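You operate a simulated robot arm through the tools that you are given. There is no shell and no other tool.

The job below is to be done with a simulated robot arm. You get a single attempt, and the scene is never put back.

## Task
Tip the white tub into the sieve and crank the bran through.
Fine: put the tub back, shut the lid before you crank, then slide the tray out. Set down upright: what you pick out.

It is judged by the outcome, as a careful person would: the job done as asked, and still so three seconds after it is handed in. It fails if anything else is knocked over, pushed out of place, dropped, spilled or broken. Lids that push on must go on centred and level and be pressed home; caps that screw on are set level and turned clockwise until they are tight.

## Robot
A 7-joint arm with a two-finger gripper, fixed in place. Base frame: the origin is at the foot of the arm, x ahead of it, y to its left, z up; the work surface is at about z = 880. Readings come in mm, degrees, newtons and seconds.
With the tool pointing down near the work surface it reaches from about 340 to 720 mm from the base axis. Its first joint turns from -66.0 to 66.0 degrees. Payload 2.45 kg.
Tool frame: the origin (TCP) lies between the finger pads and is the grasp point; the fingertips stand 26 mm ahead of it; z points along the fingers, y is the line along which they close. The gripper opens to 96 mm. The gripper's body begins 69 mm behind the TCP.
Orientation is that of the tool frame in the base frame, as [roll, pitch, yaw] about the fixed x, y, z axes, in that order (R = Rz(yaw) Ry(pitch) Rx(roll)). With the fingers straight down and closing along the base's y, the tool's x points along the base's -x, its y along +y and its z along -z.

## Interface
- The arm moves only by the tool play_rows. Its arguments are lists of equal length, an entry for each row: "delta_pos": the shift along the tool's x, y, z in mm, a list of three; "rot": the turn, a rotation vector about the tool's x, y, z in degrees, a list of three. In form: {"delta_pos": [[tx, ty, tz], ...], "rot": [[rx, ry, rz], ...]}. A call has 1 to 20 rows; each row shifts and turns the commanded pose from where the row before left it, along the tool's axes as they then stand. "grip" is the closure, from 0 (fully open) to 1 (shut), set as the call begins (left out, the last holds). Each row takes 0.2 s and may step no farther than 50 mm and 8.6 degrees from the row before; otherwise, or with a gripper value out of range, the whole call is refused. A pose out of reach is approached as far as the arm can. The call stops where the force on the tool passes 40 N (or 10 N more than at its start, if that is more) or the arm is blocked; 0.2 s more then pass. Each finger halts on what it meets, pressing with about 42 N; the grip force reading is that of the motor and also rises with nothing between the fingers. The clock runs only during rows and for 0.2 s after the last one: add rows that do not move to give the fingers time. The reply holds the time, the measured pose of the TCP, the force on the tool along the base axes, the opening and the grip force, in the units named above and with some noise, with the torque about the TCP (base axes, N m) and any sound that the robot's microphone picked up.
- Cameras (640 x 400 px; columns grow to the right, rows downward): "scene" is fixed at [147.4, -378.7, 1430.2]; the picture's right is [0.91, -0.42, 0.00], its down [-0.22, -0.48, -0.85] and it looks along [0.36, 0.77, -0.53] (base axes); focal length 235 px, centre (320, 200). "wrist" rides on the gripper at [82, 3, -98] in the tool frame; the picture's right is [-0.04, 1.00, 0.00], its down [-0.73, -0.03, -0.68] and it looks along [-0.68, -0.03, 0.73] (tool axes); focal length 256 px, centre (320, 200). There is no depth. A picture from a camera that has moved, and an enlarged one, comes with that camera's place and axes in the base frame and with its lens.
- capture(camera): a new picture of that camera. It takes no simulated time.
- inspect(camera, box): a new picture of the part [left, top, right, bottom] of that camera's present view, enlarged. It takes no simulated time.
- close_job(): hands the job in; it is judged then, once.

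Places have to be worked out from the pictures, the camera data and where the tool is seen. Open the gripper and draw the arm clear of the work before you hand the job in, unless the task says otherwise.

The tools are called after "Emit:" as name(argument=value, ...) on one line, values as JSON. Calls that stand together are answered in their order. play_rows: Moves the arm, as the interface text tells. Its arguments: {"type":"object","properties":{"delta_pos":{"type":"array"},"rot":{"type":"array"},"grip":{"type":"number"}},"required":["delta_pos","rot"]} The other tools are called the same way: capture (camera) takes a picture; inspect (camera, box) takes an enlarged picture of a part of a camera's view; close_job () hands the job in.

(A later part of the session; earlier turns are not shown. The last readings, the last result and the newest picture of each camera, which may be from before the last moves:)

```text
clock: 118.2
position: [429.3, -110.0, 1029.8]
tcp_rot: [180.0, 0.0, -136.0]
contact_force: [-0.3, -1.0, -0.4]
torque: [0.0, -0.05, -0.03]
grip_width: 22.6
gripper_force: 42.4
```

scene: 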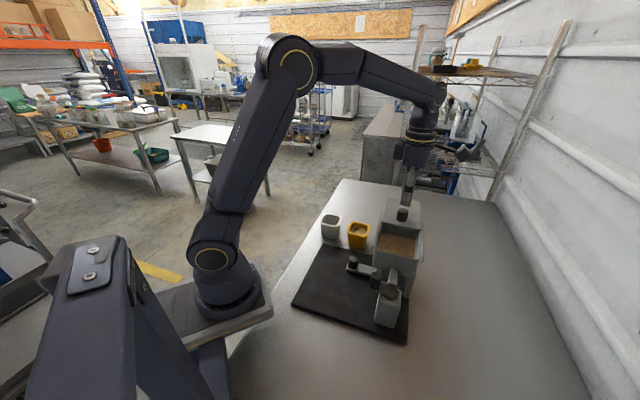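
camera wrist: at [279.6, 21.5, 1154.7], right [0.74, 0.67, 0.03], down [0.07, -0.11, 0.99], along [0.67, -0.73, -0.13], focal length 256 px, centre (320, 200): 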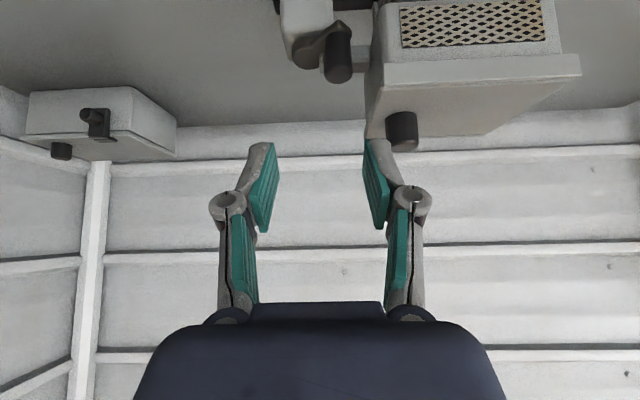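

Regripped without residual force. Now I'll step clockwise from ~48° to 56°, then 60°, watching for blocking.

Emit:
play_rows(delta_pos=[[-1.65, -1.96, 0], [-1.51, -2.08, 0], [0, 0, 0]], rot=[[0, 0, 0], [0, 0, 0], [0, 0, 0]])

Emit:
play_rows(delta_pos=[[-1.35, -2.17, 0], [0, 0, 0]], rot=[[0, 0, 0], [0, 0, 0]])

```text
clock: 119.0
position: [434.6, -111.1, 1031.3]
tcp_rot: [-180.0, 0.1, -135.8]
contact_force: [0.7, 3.9, 0.0]
torque: [-0.4, 0.52, -0.04]
grip_width: 22.7
gripper_force: 41.9
```

```text
clock: 119.6
position: [438.0, -112.0, 1031.1]
tcp_rot: [-179.9, 0.0, -135.8]
contact_force: [0.7, 2.4, 5.8]
torque: [-0.11, 0.28, -0.02]
grip_width: 23.0
gripper_force: 42.0
```

Forces stay low past 60°. Continuing to 76°.

Emit:
play_rows(delta_pos=[[-1.21, -2.26, 0], [-1.04, -2.34, 0], [0, 0, 0]], rot=[[0, 0, 0], [0, 0, 0], [0, 0, 0]])

Emit:
play_rows(delta_pos=[[-0.87, -2.41, 0], [-0.71, -2.46, 0], [0, 0, 0]], rot=[[0, 0, 0], [0, 0, 0], [0, 0, 0]])

Emit:
inspect(camera="wrist", box=[220, 60, 420, 200])

Emit:
inspect(camera="scene", box=[360, 230, 430, 300])

```text
clock: 120.4
position: [441.3, -113.1, 1031.3]
tcp_rot: [-180.0, 0.1, -135.8]
contact_force: [4.5, 9.6, 6.5]
torque: [0.0, 0.19, -0.01]
grip_width: 22.8
gripper_force: 42.2
```

```text
clock: 121.2
position: [447.1, -115.5, 1030.0]
tcp_rot: [180.0, 0.1, -135.9]
contact_force: [6.4, 9.3, 4.3]
torque: [0.68, -0.57, -0.02]
grip_width: 22.7
gripper_force: 42.1
```

```text
2.86 times, centred on (320, 130) of wrist
camera zoom: at [387.2, -171.8, 1128.3], right [-0.67, 0.74, 0.0], down [0.55, 0.49, 0.68], along [0.51, 0.45, -0.73], focal length 731 px, centre (320, 400)
```

zoom: 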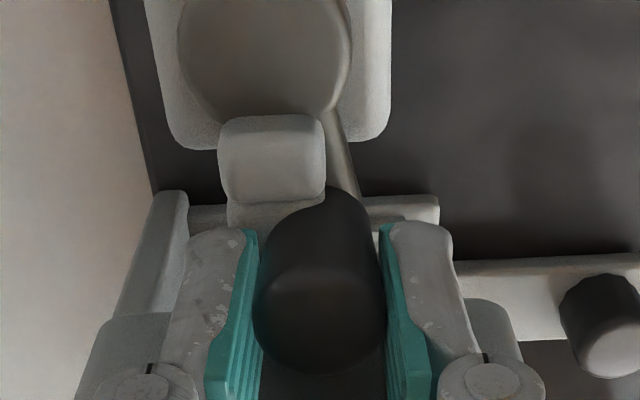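

```text
5.71 times, centred on (395, 265) of scene
camera zoom: at [147.5, -378.4, 1430.2], right [0.91, -0.42, 0.0], down [-0.22, -0.48, -0.85], along [0.36, 0.77, -0.53], focal length 1343 px, centre (-109, -171)
```

zoom: 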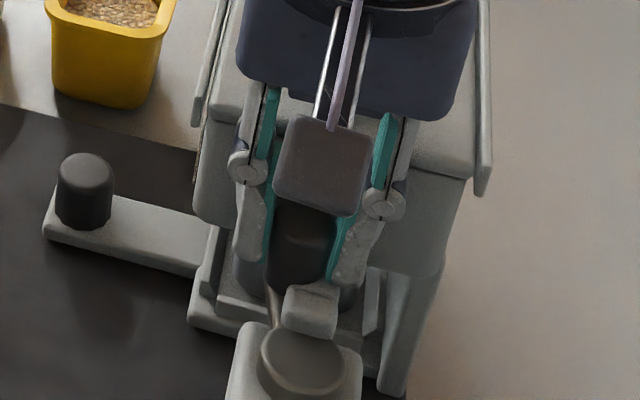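

The crank knob passes the bracket freely (no blocking). Fitting the measured points gives pivot ≈(428.9,-146.2), radius ≈35.7; I'll follow that circle clockwise and check at 114°.

Emit:
play_rows(delta_pos=[[-2.4, -4.7, 0], [-0.11, -6.24, 0], [0.97, -6.16, 0], [2.04, -5.9, 0], [0, 0, 0]], rot=[[0, 0, 0], [0, 0, 0], [0, 0, 0], [0, 0, 0], [0, 0, 0]])

Emit:
inspect(camera="scene", box=[350, 220, 440, 310])

```text
clock: 122.4
position: [462.4, -133.6, 1029.4]
tcp_rot: [179.9, 0.0, -135.7]
contact_force: [2.5, 0.0, -0.3]
torque: [-0.27, -0.01, 0.01]
grip_width: 22.8
gripper_force: 41.7
```

```text
4.44 times, centred on (395, 265) of scene
camera zoom: at [147.6, -378.7, 1430.1], right [0.91, -0.42, 0.0], down [-0.22, -0.48, -0.85], along [0.36, 0.77, -0.53], focal length 1044 px, centre (-13, -89)
```

zoom: 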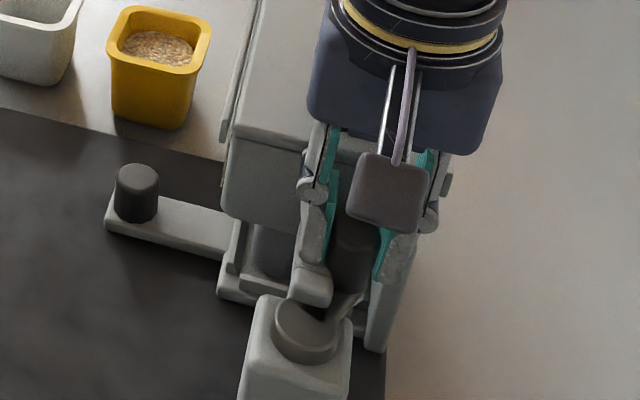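

The circle fit is good (2.5 N). I'll carry on from 114° to 204° and check.

Emit:
play_rows(delta_pos=[[3.02, -5.46, 0], [3.93, -4.85, 0], [4.71, -4.09, 0], [5.35, -3.22, 0], [5.82, -2.23, 0], [6.13, -1.19, 0], [6.24, -0.11, 0], [6.16, 0.97, 0], [5.9, 2.04, 0], [0, 0, 0]], rot=[[0, 0, 0], [0, 0, 0], [0, 0, 0], [0, 0, 0], [0, 0, 0], [0, 0, 0], [0, 0, 0], [0, 0, 0], [0, 0, 0], [0, 0, 0]])

```text
clock: 124.6
position: [441.5, -179.9, 1029.5]
tcp_rot: [-179.9, 0.1, -136.0]
contact_force: [0.7, -2.6, 0.6]
torque: [-0.26, -0.01, -0.01]
grip_width: 23.0
gripper_force: 42.0
```

Tracking perfectly with ~3 N. Continuing from 204° through 360° to 24°.

Emit:
play_rows(delta_pos=[[5.46, 3.02, 0], [4.85, 3.93, 0], [4.09, 4.71, 0], [3.22, 5.35, 0], [2.23, 5.82, 0], [1.19, 6.13, 0], [0.11, 6.24, 0], [-0.97, 6.16, 0], [-2.04, 5.9, 0], [-3.02, 5.46, 0], [-3.93, 4.85, 0], [-4.71, 4.09, 0], [-5.35, 3.22, 0], [-5.82, 2.23, 0], [-6.13, 1.19, 0], [-6.24, 0.11, 0], [-6.16, -0.97, 0], [-5.9, -2.04, 0], [0, 0, 0]], rot=[[0, 0, 0], [0, 0, 0], [0, 0, 0], [0, 0, 0], [0, 0, 0], [0, 0, 0], [0, 0, 0], [0, 0, 0], [0, 0, 0], [0, 0, 0], [0, 0, 0], [0, 0, 0], [0, 0, 0], [0, 0, 0], [0, 0, 0], [0, 0, 0], [0, 0, 0], [0, 0, 0], [0, 0, 0]])

Emit:
capture(camera="wrist")

Emit:
inspect(camera="scene", box=[340, 220, 440, 320])

```text
clock: 128.6
position: [415.4, -113.6, 1030.9]
tcp_rot: [179.8, -0.1, -135.7]
contact_force: [-9.1, 5.7, 0.9]
torque: [-0.06, 0.32, 0.0]
grip_width: 22.5
gripper_force: 41.5
```

```text
taken
camera wrist: at [355.6, -168.1, 1129.0], right [-0.67, 0.74, 0.0], down [0.55, 0.49, 0.68], along [0.5, 0.45, -0.73], focal length 256 px, centre (320, 200)
```

wrist: 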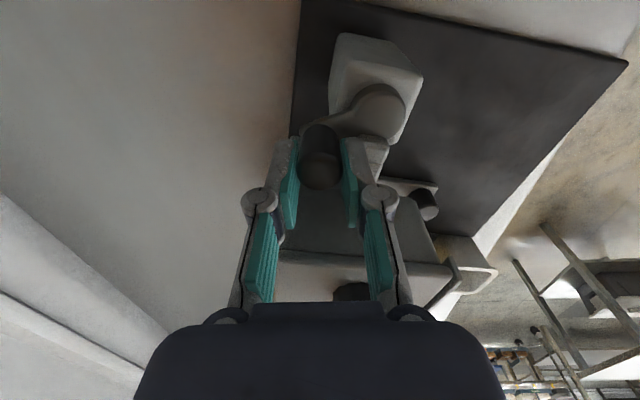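

```text
4.00 times, centred on (390, 270) of scene
camera zoom: at [147.1, -378.5, 1430.2], right [0.91, -0.42, 0.0], down [-0.22, -0.48, -0.85], along [0.36, 0.77, -0.53], focal length 940 px, centre (40, -80)
```

zoom: 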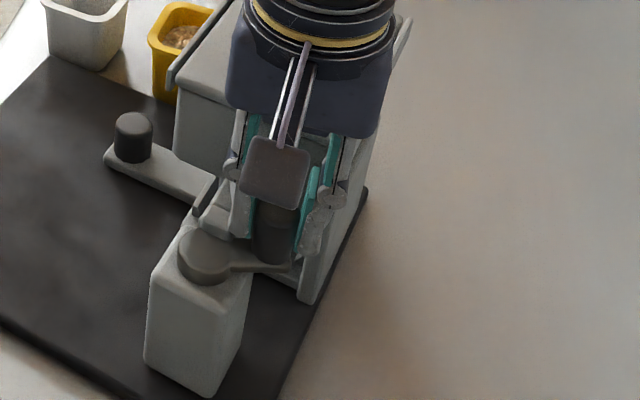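

The machine's base has been dragged and turned — the crank must have met a stop and my path pulled the whole unit. I stop here and look at the full state.

Emit:
capture(camera="scene")

Emit:
inspect(camera="scene", box=[280, 190, 460, 350])

```text
taken
```

scene: 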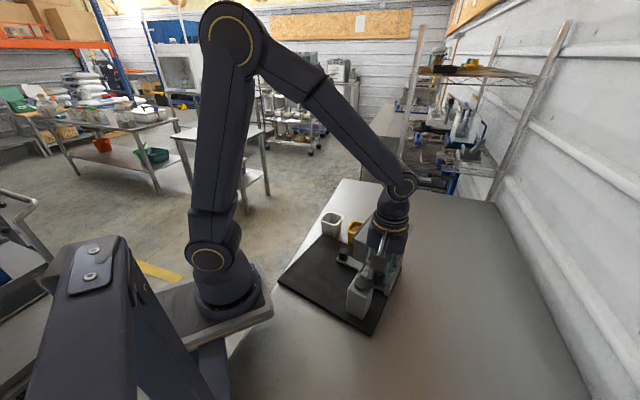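

```text
2.50 times, centred on (370, 270) of scene
camera zoom: at [147.1, -378.5, 1430.2], right [0.91, -0.42, 0.0], down [-0.22, -0.48, -0.85], along [0.36, 0.77, -0.53], focal length 588 px, centre (195, 25)
```

zoom: 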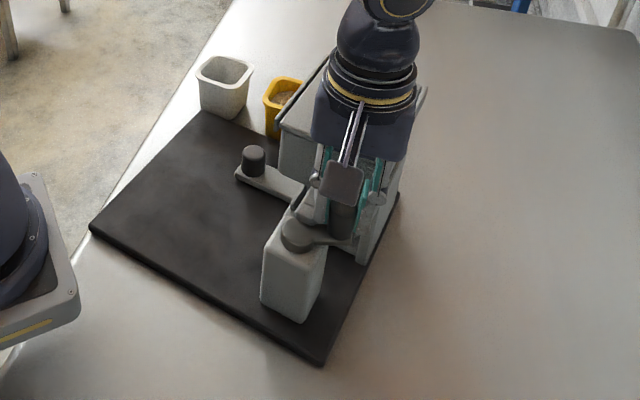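

I'll zoom in to determine the machine's new pose and the crank's angle relative to it.

Emit:
inspect(camera="scene", box=[340, 255, 400, 325])

Emit:
inspect(camera="wrist", box=[260, 0, 460, 140])

Emit:
inspect(camera="scene", box=[310, 200, 370, 260])

```text
5.71 times, centred on (370, 290) of scene
camera zoom: at [147.1, -378.5, 1430.2], right [0.91, -0.42, 0.0], down [-0.22, -0.48, -0.85], along [0.36, 0.77, -0.53], focal length 1343 px, centre (34, -314)
```

zoom: 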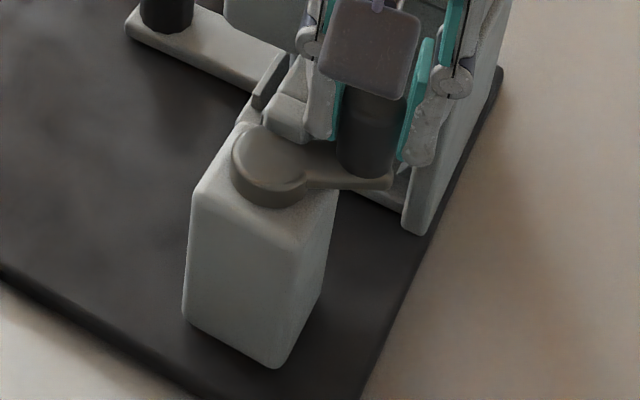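

```text
2.86 times, centred on (360, 70) of wrist
camera zoom: at [355.6, -168.1, 1129.0], right [-0.67, 0.74, 0.0], down [0.55, 0.49, 0.68], along [0.5, 0.45, -0.73], focal length 731 px, centre (206, 571)
```

zoom: 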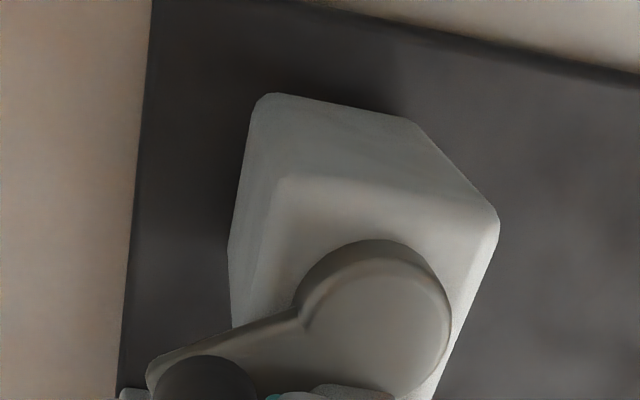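

```text
6.67 times, centred on (340, 230) of scene
camera zoom: at [147.1, -378.5, 1430.2], right [0.91, -0.42, 0.0], down [-0.22, -0.48, -0.85], along [0.36, 0.77, -0.53], focal length 1567 px, centre (187, 0)
```

zoom: 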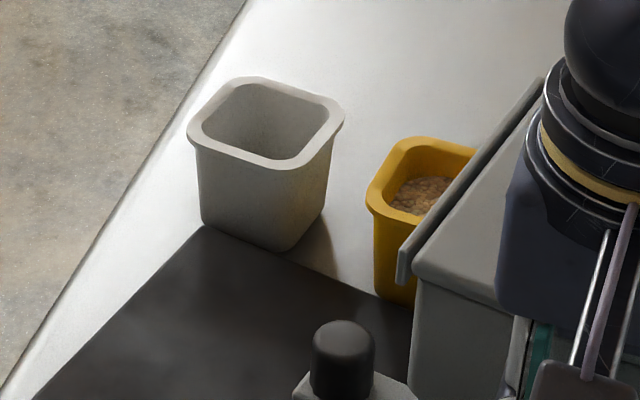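

The base plate has slid about (-50,+45) mm and turned about -12°, and the crank now stands at roughly 141° relative to the machine. I'll release the knob, rise clear, and survey before fixing this.

Emit:
play_rows(delta_pos=[[0, 0, 0], [0, 0, 0], [0, 0, 0], [0, 0, -20], [0, 0, -40], [0, 0, -40], [0, 0, -30], [0, 0, 0]], rot=[[0, 0, 0], [0, 0, 0], [0, 0, 0], [0, 0, 0], [0, 0, 0], [0, 0, 0], [0, 0, 0], [0, 0, 0]], grip=0.5)

Emit:
capture(camera="wrist")

Emit:
inspect(camera="scene", box=[280, 190, 460, 350])

```text
clock: 130.4
position: [416.5, -111.7, 1163.3]
tcp_rot: [-180.0, 0.1, -135.9]
contact_force: [0.7, 0.1, -0.7]
torque: [0.0, 0.01, 0.04]
grip_width: 48.1
gripper_force: 0.0
```

```text
taken
camera wrist: at [355.7, -167.1, 1260.9], right [-0.67, 0.74, 0.0], down [0.55, 0.49, 0.68], along [0.51, 0.45, -0.73], focal length 256 px, centre (320, 200)
```

wrist: 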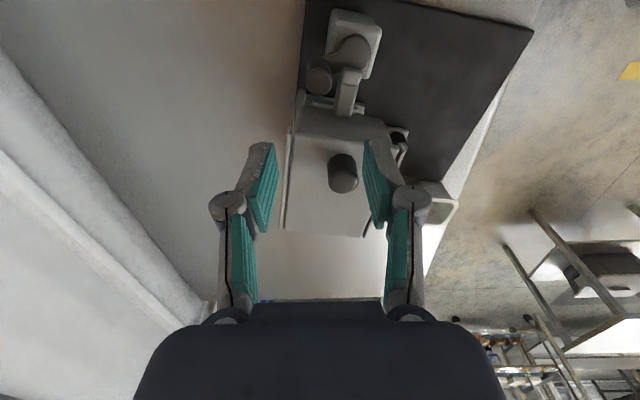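

```text
2.50 times, centred on (370, 270) of scene
camera zoom: at [147.4, -378.7, 1430.2], right [0.91, -0.42, 0.0], down [-0.22, -0.48, -0.85], along [0.36, 0.77, -0.53], focal length 588 px, centre (195, 25)
```

zoom: 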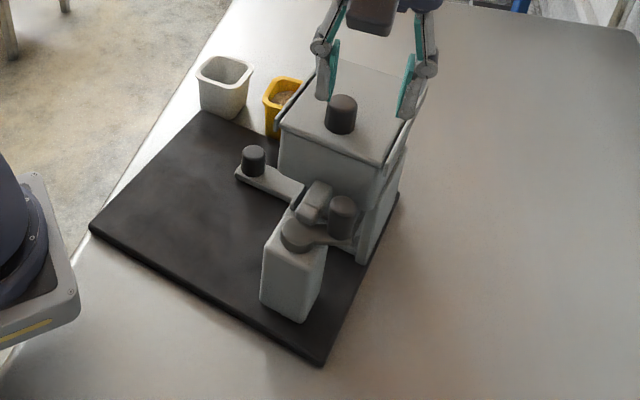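

The machine sits rotated about -12.8° with its plate centre moved by about (-18,+48) mm. I'll check the white and yellow tubs precisely against the earlier zoom.

Emit:
inspect(camera="scene", box=[310, 205, 350, 245])

Emit:
inspect(camera="scene", box=[310, 205, 380, 260])

Emit:
inspect(camera="scene", box=[345, 240, 415, 310])

```text
10.00 times, centred on (330, 225) of scene
camera zoom: at [147.4, -378.7, 1430.2], right [0.91, -0.42, 0.0], down [-0.22, -0.48, -0.85], along [0.36, 0.77, -0.53], focal length 2350 px, centre (220, -50)
```

zoom: 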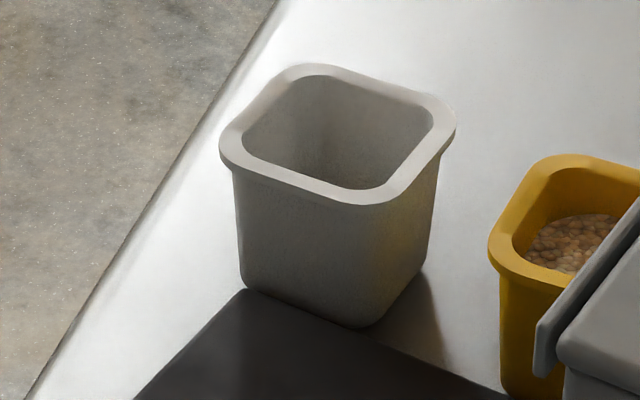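

```text
7.27 times, centred on (345, 232) of scene
camera zoom: at [147.4, -378.7, 1430.2], right [0.91, -0.42, 0.0], down [-0.22, -0.48, -0.85], along [0.36, 0.77, -0.53], focal length 1709 px, centre (138, -36)
```

zoom: 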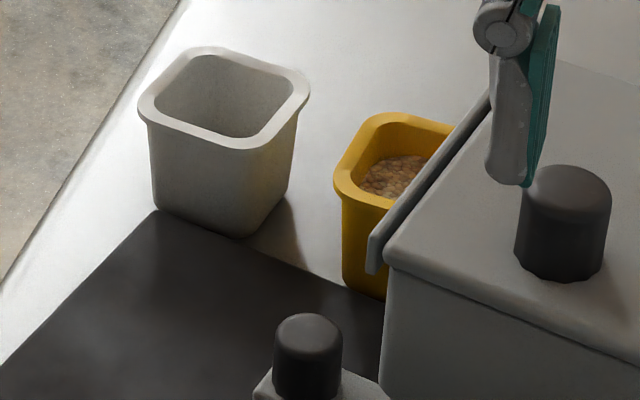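

```text
5.71 times, centred on (380, 275) of scene
camera zoom: at [147.4, -378.7, 1430.2], right [0.91, -0.42, 0.0], down [-0.22, -0.48, -0.85], along [0.36, 0.77, -0.53], focal length 1343 px, centre (-23, -229)
```

zoom: 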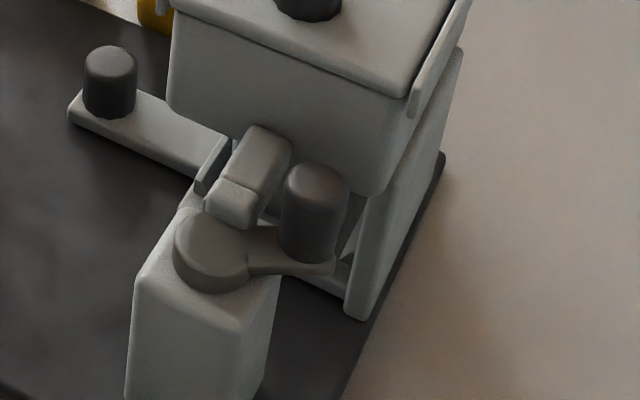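

Both tubs were nudged a little by the plate too (white ≈(7,8) mm, yellow ≈5 mm). I'll first bring the machine back: required motion is mainly ~45 mm along its -w axis plus +12.8° turn, so I'll push low on the crank post's tray-side face with closed fingers. First I turn the tool parallel to the machine and come down beside the post.

Emit:
play_rows(delta_pos=[[0, 0, 0], [0, 0, 0], [0, 0, 0], [0, 0, 0], [0, 0, 0], [0, 0, 0], [0, 0, 0], [0, 0, 0], [0, 0, 0], [0, 0, 0], [0, 0, 0], [0, 0, 0], [0, 0, 0], [0, 0, 0], [39.4, -5.5, 0], [39.4, -5.5, 0], [0, 0, 0]], rot=[[0, 0, 7.3], [0, 0, 7.3], [0, 0, 7.3], [0, 0, 7.3], [0, 0, 7.3], [0, 0, 7.3], [0, 0, 7.3], [0, 0, 7.3], [0, 0, 7.3], [0, 0, 7.3], [0, 0, 7.3], [0, 0, 7.3], [0, 0, 7.3], [0, 0, 7.0], [0, 0, 0], [0, 0, 0], [0, 0, 0]], grip=1)

Emit:
capture(camera="wrist")

```text
clock: 134.0
position: [368.3, -54.5, 1161.0]
tcp_rot: [180.0, 0.0, 122.2]
contact_force: [-0.4, 0.3, -0.4]
torque: [-0.05, 0.0, -0.01]
grip_width: 0.0
gripper_force: 28.4
```

```text
taken
camera wrist: at [328.0, 16.4, 1259.0], right [0.87, 0.5, 0.0], down [0.37, -0.64, 0.68], along [0.34, -0.59, -0.73], focal length 256 px, centre (320, 200)
```

wrist: 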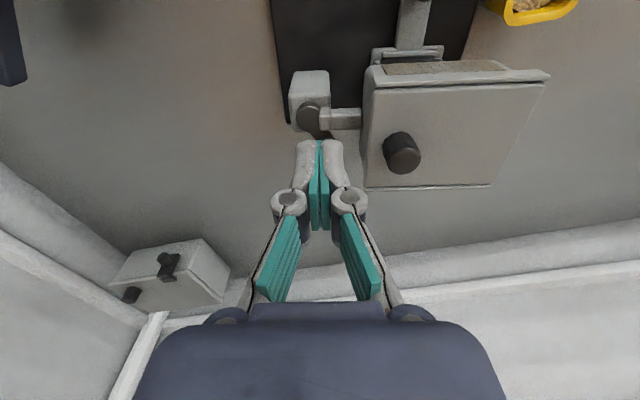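

The closed fingers are ~13 mm in front of the post's tray-side face. I'll descend to z≈945 beside it.

Emit:
play_rows(delta_pos=[[0, 0, 45], [0, 0, 45], [0, 0, 45], [0, 0, 45], [0, 0, 36], [0, 0, 0]], rot=[[0, 0, 0], [0, 0, 0], [0, 0, 0], [0, 0, 0], [0, 0, 0], [0, 0, 0]])

Emit:
capture(camera="wrist")

Emit:
inspect(camera="scene", box=[330, 220, 430, 320])

```text
clock: 135.4
position: [368.0, -50.8, 943.2]
tcp_rot: [179.9, 0.0, 122.2]
contact_force: [0.0, 0.5, 0.1]
torque: [0.02, 0.03, 0.01]
grip_width: 0.0
gripper_force: 28.1
```

```text
taken
camera wrist: at [327.4, 18.8, 1041.8], right [0.87, 0.5, 0.0], down [0.37, -0.64, 0.68], along [0.34, -0.59, -0.73], focal length 256 px, centre (320, 200)
```

wrist: 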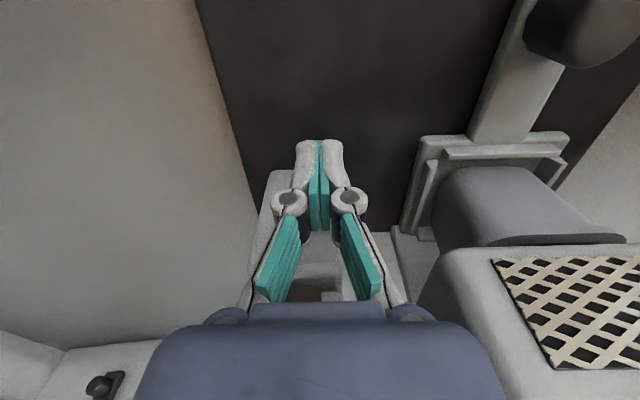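

```text
4.00 times, centred on (380, 270) of scene
camera zoom: at [147.4, -378.7, 1430.2], right [0.91, -0.42, 0.0], down [-0.22, -0.48, -0.85], along [0.36, 0.77, -0.53], focal length 940 px, centre (80, -80)
```

zoom: 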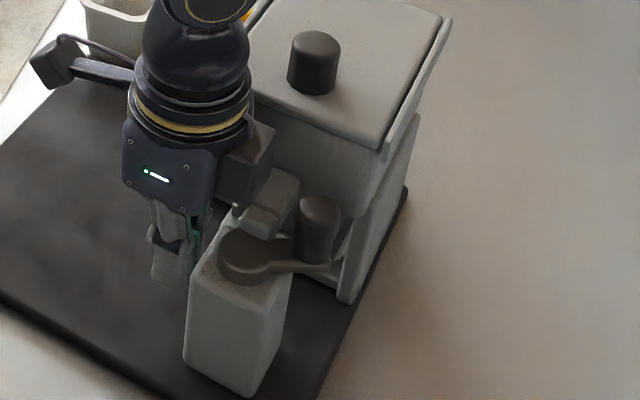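

A box on the far side of the gripper flange could come near the crank knob, so I'll raise to z≈963 before pushing (fingertips still well on the post), then close the gap gently.

Emit:
play_rows(delta_pos=[[0, 0, -20], [-6, 0, 0], [-4, 0, 0], [0, 0, 0]], rot=[[0, 0, 0], [0, 0, 0], [0, 0, 0], [0, 0, 0]])

Emit:
inspect(camera="scene", box=[330, 220, 430, 320])

```text
clock: 136.4
position: [372.5, -62.6, 963.9]
tcp_rot: [179.8, 0.0, 122.2]
contact_force: [-0.3, 0.2, -0.2]
torque: [0.03, 0.01, 0.04]
grip_width: 0.0
gripper_force: 28.3
```

```text
4.00 times, centred on (380, 270) of scene
camera zoom: at [147.4, -378.7, 1430.2], right [0.91, -0.42, 0.0], down [-0.22, -0.48, -0.85], along [0.36, 0.77, -0.53], focal length 940 px, centre (80, -80)
```

zoom: 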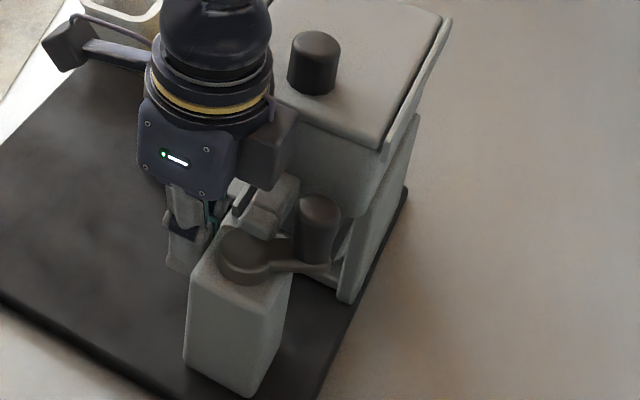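

Not yet in contact. I'll creep forward until the post is touched, then push 10 mm and check.

Emit:
play_rows(delta_pos=[[-3, 0, 0], [-3, 0, 0], [-3, 0, 0], [-3, 0, 0], [0, 0, 0]], rot=[[0, 0, 0], [0, 0, 0], [0, 0, 0], [0, 0, 0], [0, 0, 0]])

Emit:
inspect(camera="scene", box=[280, 190, 460, 350])

```text
clock: 137.6
position: [376.5, -69.9, 965.2]
tcp_rot: [180.0, -0.1, 122.3]
contact_force: [-6.3, 8.9, 1.6]
torque: [0.14, 0.15, 0.09]
grip_width: 0.1
gripper_force: 28.7
```

```text
2.50 times, centred on (370, 270) of scene
camera zoom: at [147.2, -378.4, 1430.3], right [0.91, -0.42, 0.0], down [-0.22, -0.48, -0.85], along [0.36, 0.77, -0.53], focal length 588 px, centre (195, 25)
```

zoom: 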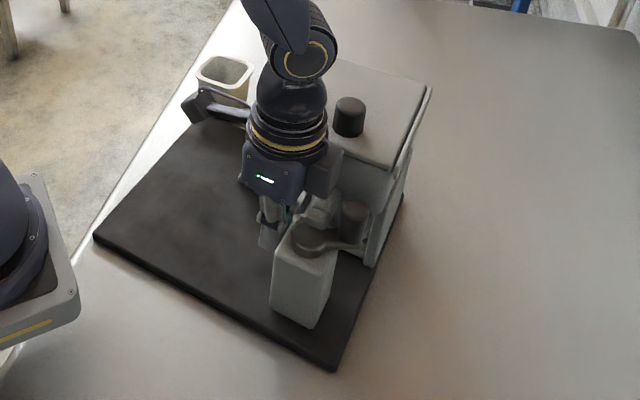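

The machine follows at ~11 N. I'll push 20 mm further and then measure its pose.

Emit:
play_rows(delta_pos=[[-4, 0, 0], [-4, 0, 0], [-4, 0, 0], [-4, 0, 0], [-4, 0, 0], [0, 0, 0]], rot=[[0, 0, 0], [0, 0, 0], [0, 0, 0], [0, 0, 0], [0, 0, 0], [0, 0, 0]])

Emit:
inspect(camera="scene", box=[280, 190, 460, 350])

```text
clock: 139.0
position: [387.3, -88.5, 965.5]
tcp_rot: [179.9, 0.0, 122.2]
contact_force: [-3.9, 3.1, -1.7]
torque: [0.08, 0.09, 0.04]
grip_width: 0.0
gripper_force: 28.5
```

```text
2.50 times, centred on (370, 270) of scene
camera zoom: at [147.3, -378.6, 1430.2], right [0.91, -0.42, 0.0], down [-0.22, -0.48, -0.85], along [0.36, 0.77, -0.53], focal length 588 px, centre (195, 25)
```

zoom: 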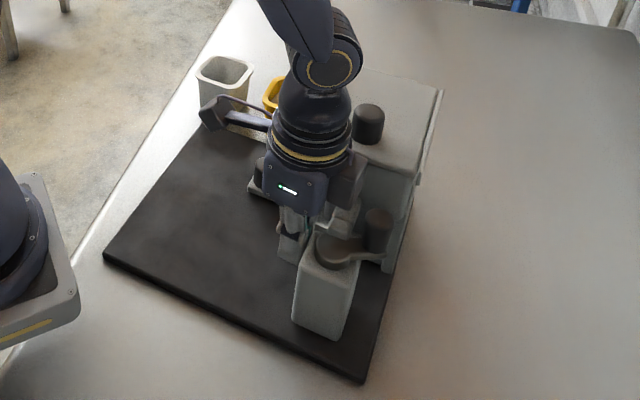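

The pose is now yaw ≈37° with ~26 mm and 8° still to go, so I need relatively more rotation. I'll back off slightly, align the tool with the machine's new heading, and push nearer the post's outer edge.

Emit:
play_rows(delta_pos=[[5, 0, 0], [0, 0, 0], [0, -13, 0], [0, -12, 0], [0, 0, 0]], rot=[[0, 0, 0], [0, 0, -5], [0, 0, 0], [0, 0, 0], [0, 0, 0]])

Emit:
play_rows(delta_pos=[[-3, 0, 0], [-4, 0, 0], [-4, 0, 0], [-4, 0, 0], [-4, 0, 0], [0, 0, 0]], rot=[[0, 0, 0], [0, 0, 0], [0, 0, 0], [0, 0, 0], [0, 0, 0], [0, 0, 0]])

Emit:
inspect(camera="scene", box=[280, 190, 460, 350])

```text
clock: 140.2
position: [364.0, -100.6, 964.0]
tcp_rot: [179.9, 0.0, 127.4]
contact_force: [0.1, -0.2, 0.1]
torque: [0.0, -0.01, -0.02]
grip_width: 0.0
gripper_force: 28.6
```

```text
clock: 141.6
position: [375.4, -114.1, 965.1]
tcp_rot: [-180.0, -0.1, 127.2]
contact_force: [-5.5, 5.5, -3.4]
torque: [0.11, 0.17, 0.09]
grip_width: 0.0
gripper_force: 28.6
```

```text
2.50 times, centred on (370, 270) of scene
camera zoom: at [147.3, -378.5, 1430.2], right [0.91, -0.42, 0.0], down [-0.22, -0.48, -0.85], along [0.36, 0.77, -0.53], focal length 588 px, centre (195, 25)
```

zoom: 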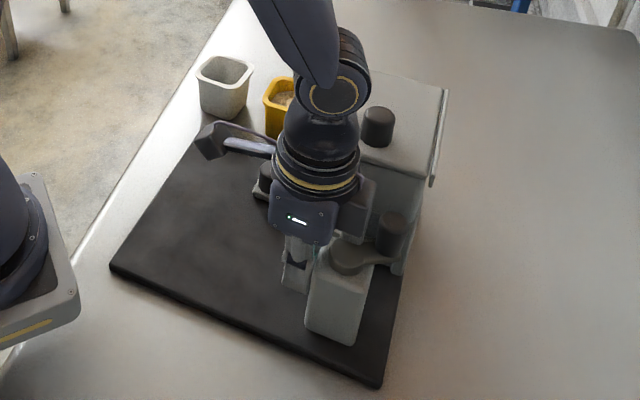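

Remaining: ~16 mm and ~6°. I'll continue pushing at the outer edge for another 14 mm.

Emit:
play_rows(delta_pos=[[-4, 0, 0], [-4, 0, 0], [-3, 0, 0], [-3, 0, 0], [0, 0, 0]], rot=[[0, 0, 0], [0, 0, 0], [0, 0, 0], [0, 0, 0], [0, 0, 0]])

Emit:
inspect(camera="scene", box=[280, 190, 460, 350])

```text
clock: 142.8
position: [384.6, -124.2, 965.0]
tcp_rot: [180.0, 0.1, 127.2]
contact_force: [-5.3, 7.4, 2.1]
torque: [0.16, 0.07, 0.1]
grip_width: 0.2
gripper_force: 28.2
```

```text
2.50 times, centred on (370, 270) of scene
camera zoom: at [147.2, -378.5, 1430.2], right [0.91, -0.42, 0.0], down [-0.22, -0.48, -0.85], along [0.36, 0.77, -0.53], focal length 588 px, centre (195, 25)
```

zoom: 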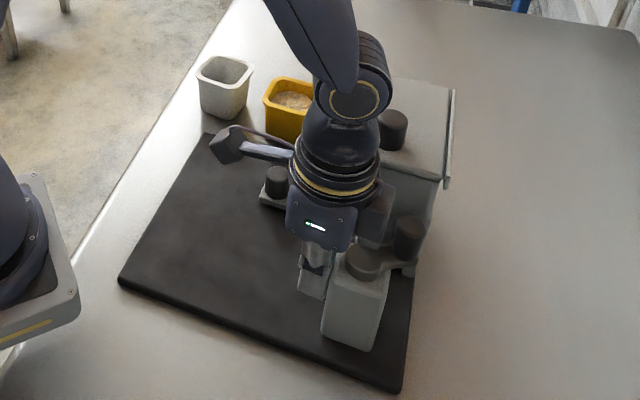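

Only about 4 mm and 3° remain. One more push of 7 mm at the outer edge.

Emit:
play_rows(delta_pos=[[-3, 0, 0], [-2, 0, 0], [-2, 0, 0], [0, 0, 0]], rot=[[0, 0, 0], [0, 0, 0], [0, 0, 0], [0, 0, 0]])

Emit:
play_rows(delta_pos=[[8, 0, 0], [20, 0, 0], [0, 0, -40], [0, 0, -45], [0, 0, -45], [0, 0, -45], [0, 0, 0]], rot=[[0, 0, 0], [0, 0, 0], [0, 0, 0], [0, 0, 0], [0, 0, 0], [0, 0, 0], [0, 0, 0]])

Emit:
inspect(camera="scene", box=[280, 190, 440, 350])

Emit:
capture(camera="wrist")

```text
clock: 143.8
position: [390.4, -129.3, 965.4]
tcp_rot: [180.0, 0.0, 127.3]
contact_force: [-4.2, 10.0, 2.2]
torque: [0.11, 0.09, 0.15]
grip_width: 0.0
gripper_force: 28.9
```

```text
clock: 145.4
position: [370.6, -109.0, 1141.4]
tcp_rot: [180.0, 0.0, 127.2]
contact_force: [0.2, 0.0, 0.2]
torque: [-0.03, -0.02, 0.01]
grip_width: 0.0
gripper_force: 28.4
```

```text
2.50 times, centred on (360, 270) of scene
camera zoom: at [147.4, -378.7, 1430.2], right [0.91, -0.42, 0.0], down [-0.22, -0.48, -0.85], along [0.36, 0.77, -0.53], focal length 588 px, centre (220, 25)
```

zoom: 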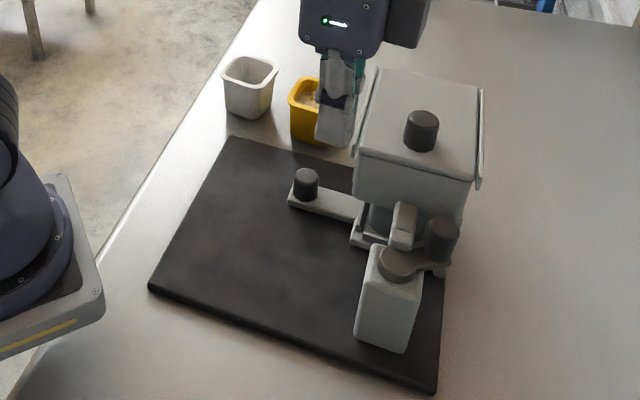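

```text
taken
camera wrist: at [323.3, -43.1, 1239.5], right [0.82, 0.57, 0.0], down [0.42, -0.6, 0.68], along [0.39, -0.56, -0.73], focal length 256 px, centre (320, 200)
```

wrist: 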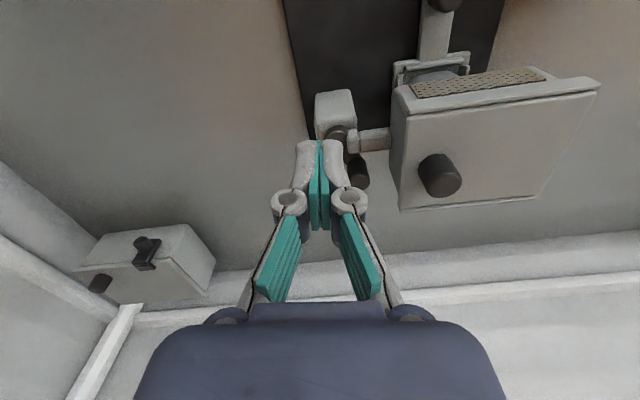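

The machine is back to within ~3–5 mm and ~1.5° of its original pose. Now I'll look at the front (mesh window, chute and tray) to see whether the bran has gone through.

Emit:
play_rows(delta_pos=[[36.8, 23, 0], [36.8, 23, 0], [36.8, 23, 0], [36.8, 23, 0], [36.8, 23, 0], [0, 0, 0], [0, 0, 25], [0, 0, 25], [0, 0, 0], [0, 0, 0], [0, 0, 0], [0, 0, 0], [0, 0, 0]], rot=[[0, 0, 0], [0, 0, 0], [0, 0, 0], [0, 0, 0], [0, 0, 0], [0, 0, -7.5], [0, 0, 0], [0, 0, 0], [0, -6, 0], [0, -6, 0], [0, -6, 0], [0, -6, 0], [0, 0, 0]], grip=0.5)

Emit:
capture(camera="wrist")

Emit:
inspect(camera="wrist", box=[200, 80, 440, 230])

```text
clock: 148.2
position: [353.5, 107.8, 1090.0]
tcp_rot: [180.0, 24.1, 134.7]
contact_force: [-0.2, 0.5, -0.1]
torque: [0.03, -0.03, 0.01]
grip_width: 48.3
gripper_force: 0.0
```

```text
taken
camera wrist: at [275.5, 190.5, 1145.7], right [0.74, 0.68, 0.02], down [0.26, -0.3, 0.92], along [0.63, -0.67, -0.39], focal length 256 px, centre (320, 200)
```

wrist: 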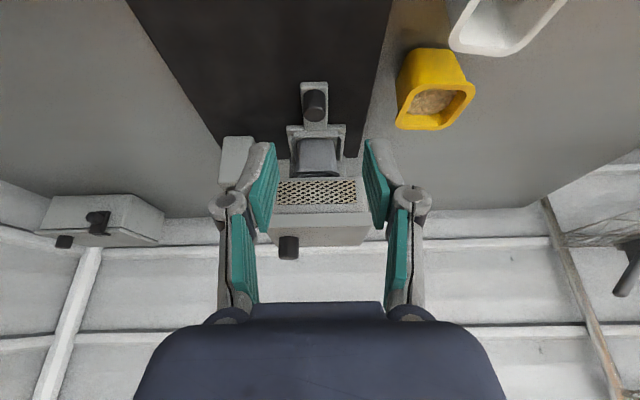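

```text
2.67 times, centred on (320, 155) of wrist
camera zoom: at [275.5, 190.5, 1145.7], right [0.74, 0.68, 0.02], down [0.26, -0.3, 0.92], along [0.63, -0.67, -0.39], focal length 683 px, centre (320, 320)
```

zoom: 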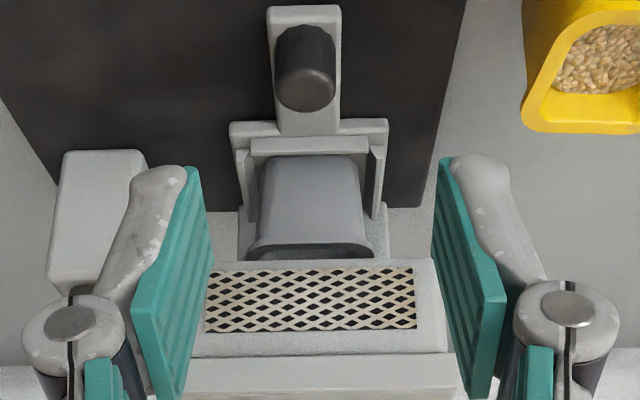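

A grey cup stands in the tray under the hopper. I'll zoom on the mesh window and the cup's mouth for signs of bran.

Emit:
inspect(camera="wrist", box=[270, 150, 370, 210])

Emit:
inspect(camera="wrist", box=[280, 110, 360, 185])

```text
6.40 times, centred on (320, 180) of wrist
camera zoom: at [275.5, 190.5, 1145.7], right [0.74, 0.68, 0.02], down [0.26, -0.3, 0.92], along [0.63, -0.67, -0.39], focal length 1638 px, centre (320, 328)
```

zoom: 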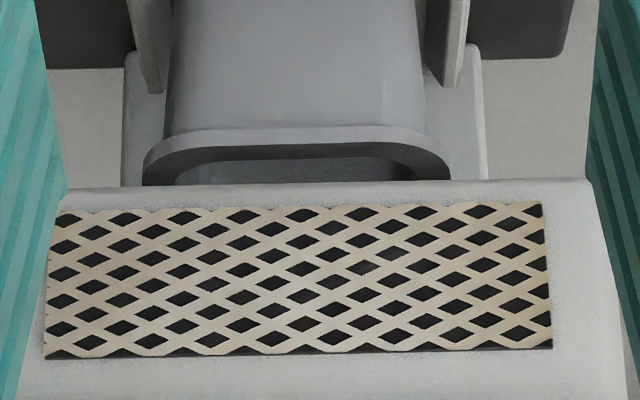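

```text
5.33 times, centred on (320, 148) of wrist
camera zoom: at [275.5, 190.5, 1145.7], right [0.74, 0.68, 0.02], down [0.26, -0.3, 0.92], along [0.63, -0.67, -0.39], focal length 1365 px, centre (320, 480)
```

zoom: 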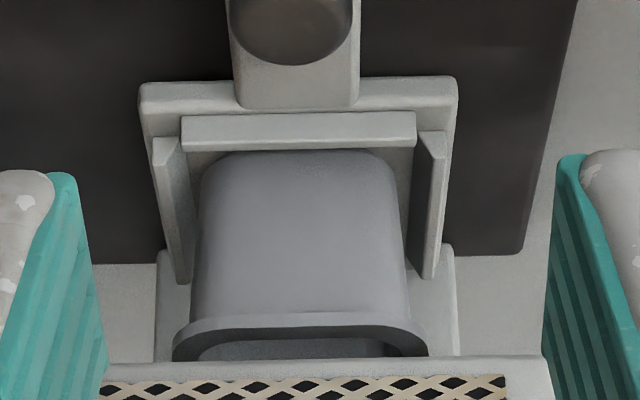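

No visual cue about the bran from here. I'll go back to the crank and test very gently, with pictures, whether it can still move relative to the machine.

Emit:
play_rows(delta_pos=[[0, 0, 0], [0, 0, 0], [0, 0, 0], [0, 0, 0], [0, 0, -30], [0, 0, -40], [0, 0, 0], [0, 0, 0], [0, 0, 0], [0, 0, 0], [0, 0, 0], [0, 0, 0], [0, 0, 0], [0, 0, 0], [0, 0, 0], [0, 0, 0], [0, 0, 0], [0, 0, 0]], rot=[[0, 6, 0], [0, 6, 0], [0, 6, 0], [0, 6, 0], [0, 0, 0], [0, 0, 0], [0, 0, -7.5], [0, 0, -7.5], [0, 0, -7.5], [0, 0, -7.5], [0, 0, -7.5], [0, 0, -7.5], [0, 0, -7.5], [0, 0, -7.5], [0, 0, -7.5], [0, 0, -7.5], [0, 0, -7.5], [0, 0, -7.0]])

```text
clock: 152.0
position: [353.4, 106.3, 1158.6]
tcp_rot: [-180.0, 0.1, -135.6]
contact_force: [0.7, 0.5, -0.1]
torque: [-0.01, 0.0, 0.0]
grip_width: 48.2
gripper_force: 0.0
```

Moving above the crank knob's current spot, estimated near (461,-155).

Emit:
play_rows(delta_pos=[[15.1, -37.4, 0], [15.1, -37.4, 0], [15.1, -37.4, 0], [15.1, -37.4, 0], [15.1, -37.4, 0], [15.1, -37.4, 0], [15.1, -37.4, 0], [0, 0, 30], [0, 0, 30], [0, 0, 0]], rot=[[0, 0, 0], [0, 0, 0], [0, 0, 0], [0, 0, 0], [0, 0, 0], [0, 0, 0], [0, 0, 0], [0, 0, 0], [0, 0, 0], [0, 0, 0]])

Emit:
capture(camera="wrist")

Emit:
inspect(camera="wrist", box=[230, 40, 410, 180])

```text
clock: 154.2
position: [459.9, -153.8, 1099.2]
tcp_rot: [-179.9, 0.1, -135.7]
contact_force: [0.3, 0.6, 0.0]
torque: [0.04, 0.02, -0.03]
grip_width: 47.9
gripper_force: 0.1
```

```text
taken
camera wrist: at [400.0, -209.4, 1197.3], right [-0.67, 0.74, 0.0], down [0.55, 0.49, 0.68], along [0.51, 0.45, -0.73], focal length 256 px, centre (320, 200)
```

wrist: 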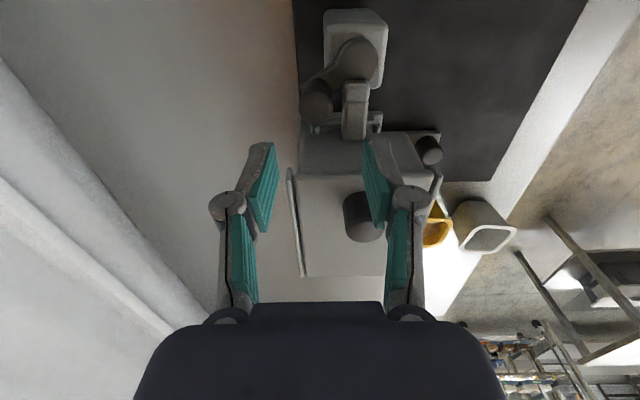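

```text
2.86 times, centred on (320, 110) of wrist
camera zoom: at [400.0, -209.4, 1197.3], right [-0.67, 0.74, 0.0], down [0.55, 0.49, 0.68], along [0.51, 0.45, -0.73], focal length 731 px, centre (320, 457)
```

zoom: 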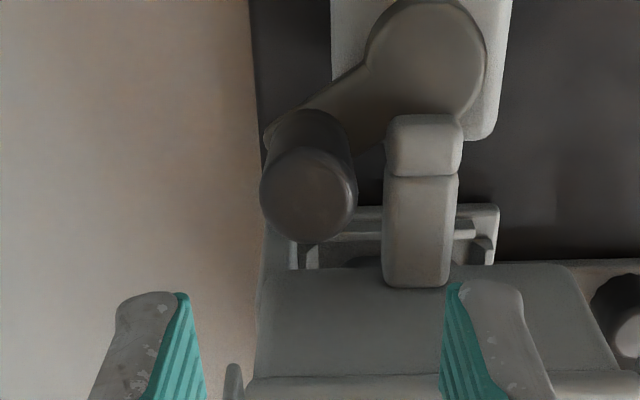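

The knob is at about (457.6,-163). I'll shift, descend to z≈1031 and grip it.

Emit:
play_rows(delta_pos=[[8.2, -5, 0], [0, 0, 25], [0, 0, 25], [0, 0, 17], [0, 0, 0]], rot=[[0, 0, 0], [0, 0, 0], [0, 0, 0], [0, 0, 0], [0, 0, 0]])

Emit:
inspect(camera="wrist", box=[220, 60, 420, 200])

```text
clock: 155.4
position: [457.0, -163.7, 1034.1]
tcp_rot: [180.0, 0.1, -135.7]
contact_force: [0.4, -0.2, -0.5]
torque: [0.0, -0.03, -0.04]
grip_width: 48.1
gripper_force: 0.1
```

```text
2.86 times, centred on (320, 130) of wrist
camera zoom: at [397.1, -217.6, 1131.3], right [-0.67, 0.74, 0.0], down [0.55, 0.49, 0.68], along [0.51, 0.45, -0.73], focal length 731 px, centre (320, 400)
```

zoom: 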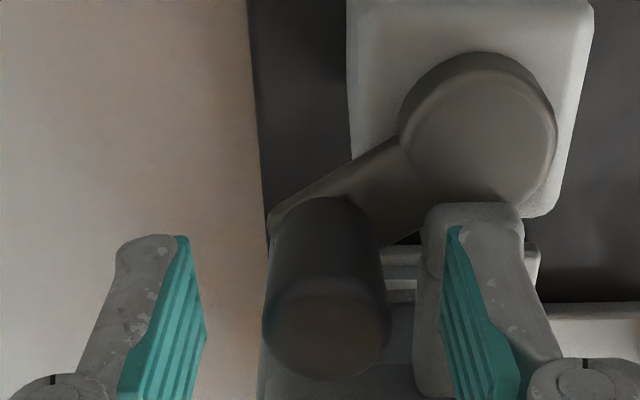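

Straddling the knob. I'll lower 3 mm, grip, and take a reference close-up of the base plate's corner to detect any sliding.

Emit:
play_rows(delta_pos=[[0, 0, 3], [0, 0, 0], [0, 0, 0], [0, 0, 0], [0, 0, 0]], rot=[[0, 0, 0], [0, 0, 0], [0, 0, 0], [0, 0, 0], [0, 0, 0]], grip=1)

Emit:
inspect(camera="scene", box=[370, 270, 430, 350])

```text
clock: 156.6
position: [458.0, -163.1, 1030.4]
tcp_rot: [179.9, -0.1, -135.7]
contact_force: [-7.0, 3.4, 1.3]
torque: [0.01, 0.11, 0.0]
grip_width: 22.8
gripper_force: 41.7
```

```text
5.00 times, centred on (400, 310) of scene
camera zoom: at [147.1, -378.6, 1430.2], right [0.91, -0.42, 0.0], down [-0.22, -0.48, -0.85], along [0.36, 0.77, -0.53], focal length 1175 px, centre (-80, -350)
```

zoom: 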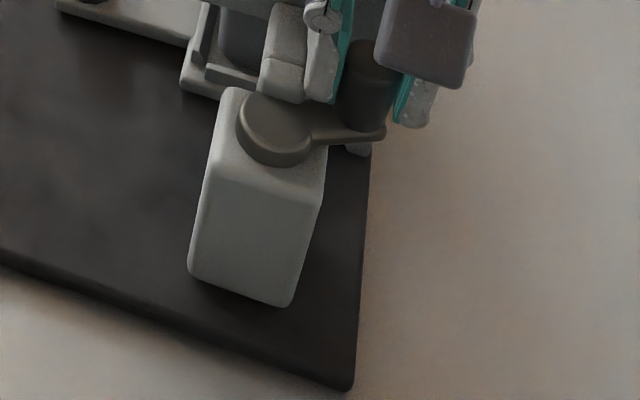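

Reference taken (plate corner at (350,388)). Now a tiny 6° clockwise test.

Emit:
play_rows(delta_pos=[[1.7, -0.8, 0], [1.6, -0.9, 0], [0, 0, 0]], rot=[[0, 0, 0], [0, 0, 0], [0, 0, 0]])

Emit:
inspect(camera="scene", box=[370, 270, 430, 350])

```text
clock: 157.4
position: [454.7, -166.2, 1030.7]
tcp_rot: [-179.9, 0.1, -135.7]
contact_force: [-6.5, 4.1, 3.6]
torque: [-0.34, 0.63, 0.01]
grip_width: 23.1
gripper_force: 42.6
```

```text
5.00 times, centred on (400, 310) of scene
camera zoom: at [147.2, -378.5, 1430.2], right [0.91, -0.42, 0.0], down [-0.22, -0.48, -0.85], along [0.36, 0.77, -0.53], focal length 1175 px, centre (-80, -350)
```

zoom: 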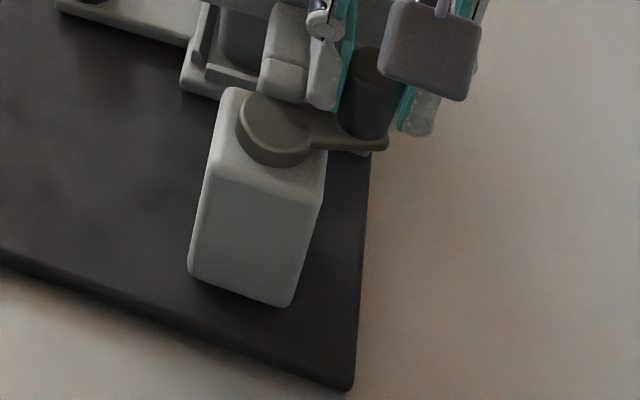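

The crank still turns relative to the machine and the plate stayed put, so the dragging came later in the turn (a stop probably near ~200°). I'll continue clockwise carefully to 175° with a check.

Emit:
play_rows(delta_pos=[[2.88, -1.19, 0], [2.97, -0.94, 0], [3.04, -0.67, 0], [3.09, -0.41, 0], [0, 0, 0]], rot=[[0, 0, 0], [0, 0, 0], [0, 0, 0], [0, 0, 0], [0, 0, 0]])

Emit:
inspect(camera="scene", box=[370, 270, 430, 350])

```text
clock: 158.6
position: [450.9, -178.3, 1030.0]
tcp_rot: [180.0, 0.2, -135.8]
contact_force: [-9.2, 8.9, 10.5]
torque: [0.59, -0.14, 0.05]
grip_width: 22.6
gripper_force: 42.0
```

```text
5.00 times, centred on (400, 310) of scene
camera zoom: at [147.0, -378.3, 1430.3], right [0.91, -0.42, 0.0], down [-0.22, -0.48, -0.85], along [0.36, 0.77, -0.53], focal length 1175 px, centre (-80, -350)
```

zoom: 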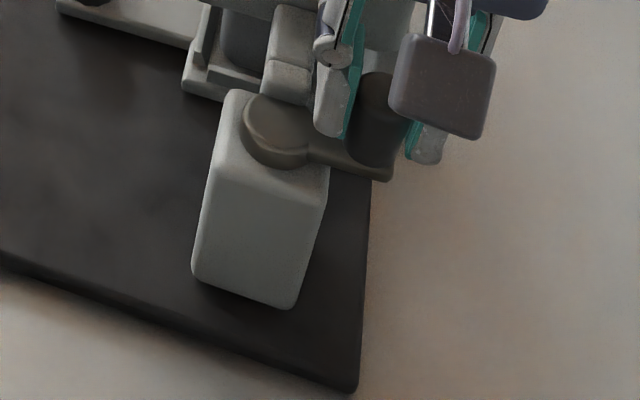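

A 13 N pull toward the tray shows my circle is ~2 mm too far out, which tugs the machine slightly. I'll correct that before going on.

Emit:
play_rows(delta_pos=[[0, 1.8, 0], [0, 0, 0]], rot=[[0, 0, 0], [0, 0, 0]])

```text
clock: 159.2
position: [448.8, -178.3, 1030.4]
tcp_rot: [-179.9, -0.1, -135.8]
contact_force: [2.7, -3.4, 0.0]
torque: [0.17, -0.5, -0.01]
grip_width: 23.1
gripper_force: 42.4
```

Balanced now. Continuing clockwise from ~175° to 190°.

Emit:
play_rows(delta_pos=[[3.11, -0.14, 0], [3.11, 0.14, 0], [3.09, 0.41, 0], [0, 0, 0]], rot=[[0, 0, 0], [0, 0, 0], [0, 0, 0], [0, 0, 0]])

Emit:
inspect(camera="scene", box=[370, 270, 430, 350])

```text
clock: 160.2
position: [442.6, -181.5, 1030.4]
tcp_rot: [179.9, 0.0, -135.6]
contact_force: [0.2, -0.1, 0.4]
torque: [-0.2, 0.12, 0.0]
grip_width: 23.0
gripper_force: 41.8
```

```text
5.00 times, centred on (400, 310) of scene
camera zoom: at [147.5, -378.7, 1430.1], right [0.91, -0.42, 0.0], down [-0.22, -0.48, -0.85], along [0.36, 0.77, -0.53], focal length 1175 px, centre (-80, -350)
```

zoom: 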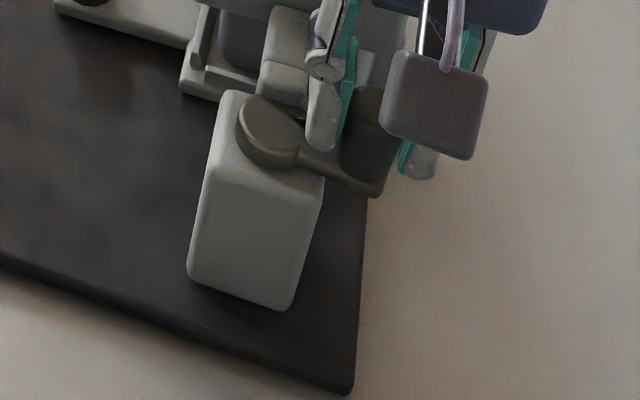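

Crank turning freely, plate steady, ~0 N. Continuing to ~205° in small steps.

Emit:
play_rows(delta_pos=[[3.04, 0.67, 0], [2.97, 0.94, 0], [0, 0, 0]], rot=[[0, 0, 0], [0, 0, 0], [0, 0, 0]])

Emit:
inspect(camera="scene", box=[370, 270, 430, 350])

```text
clock: 161.0
position: [436.3, -183.4, 1030.2]
tcp_rot: [-180.0, 0.1, -135.7]
contact_force: [0.9, -3.0, 0.0]
torque: [-0.1, -0.09, 0.05]
grip_width: 22.9
gripper_force: 42.1
```

```text
5.00 times, centred on (400, 310) of scene
camera zoom: at [147.6, -378.8, 1430.1], right [0.91, -0.42, 0.0], down [-0.22, -0.48, -0.85], along [0.36, 0.77, -0.53], focal length 1175 px, centre (-80, -350)
```

zoom: 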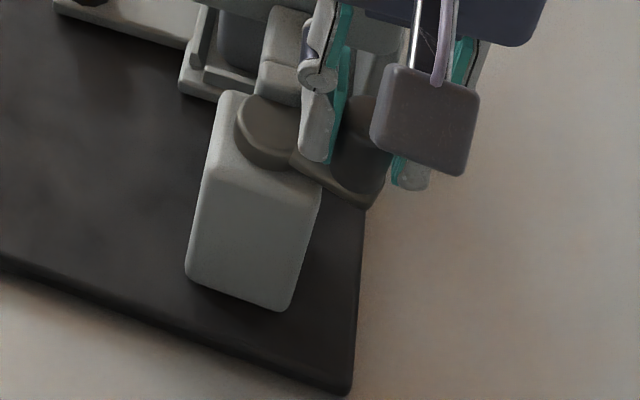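

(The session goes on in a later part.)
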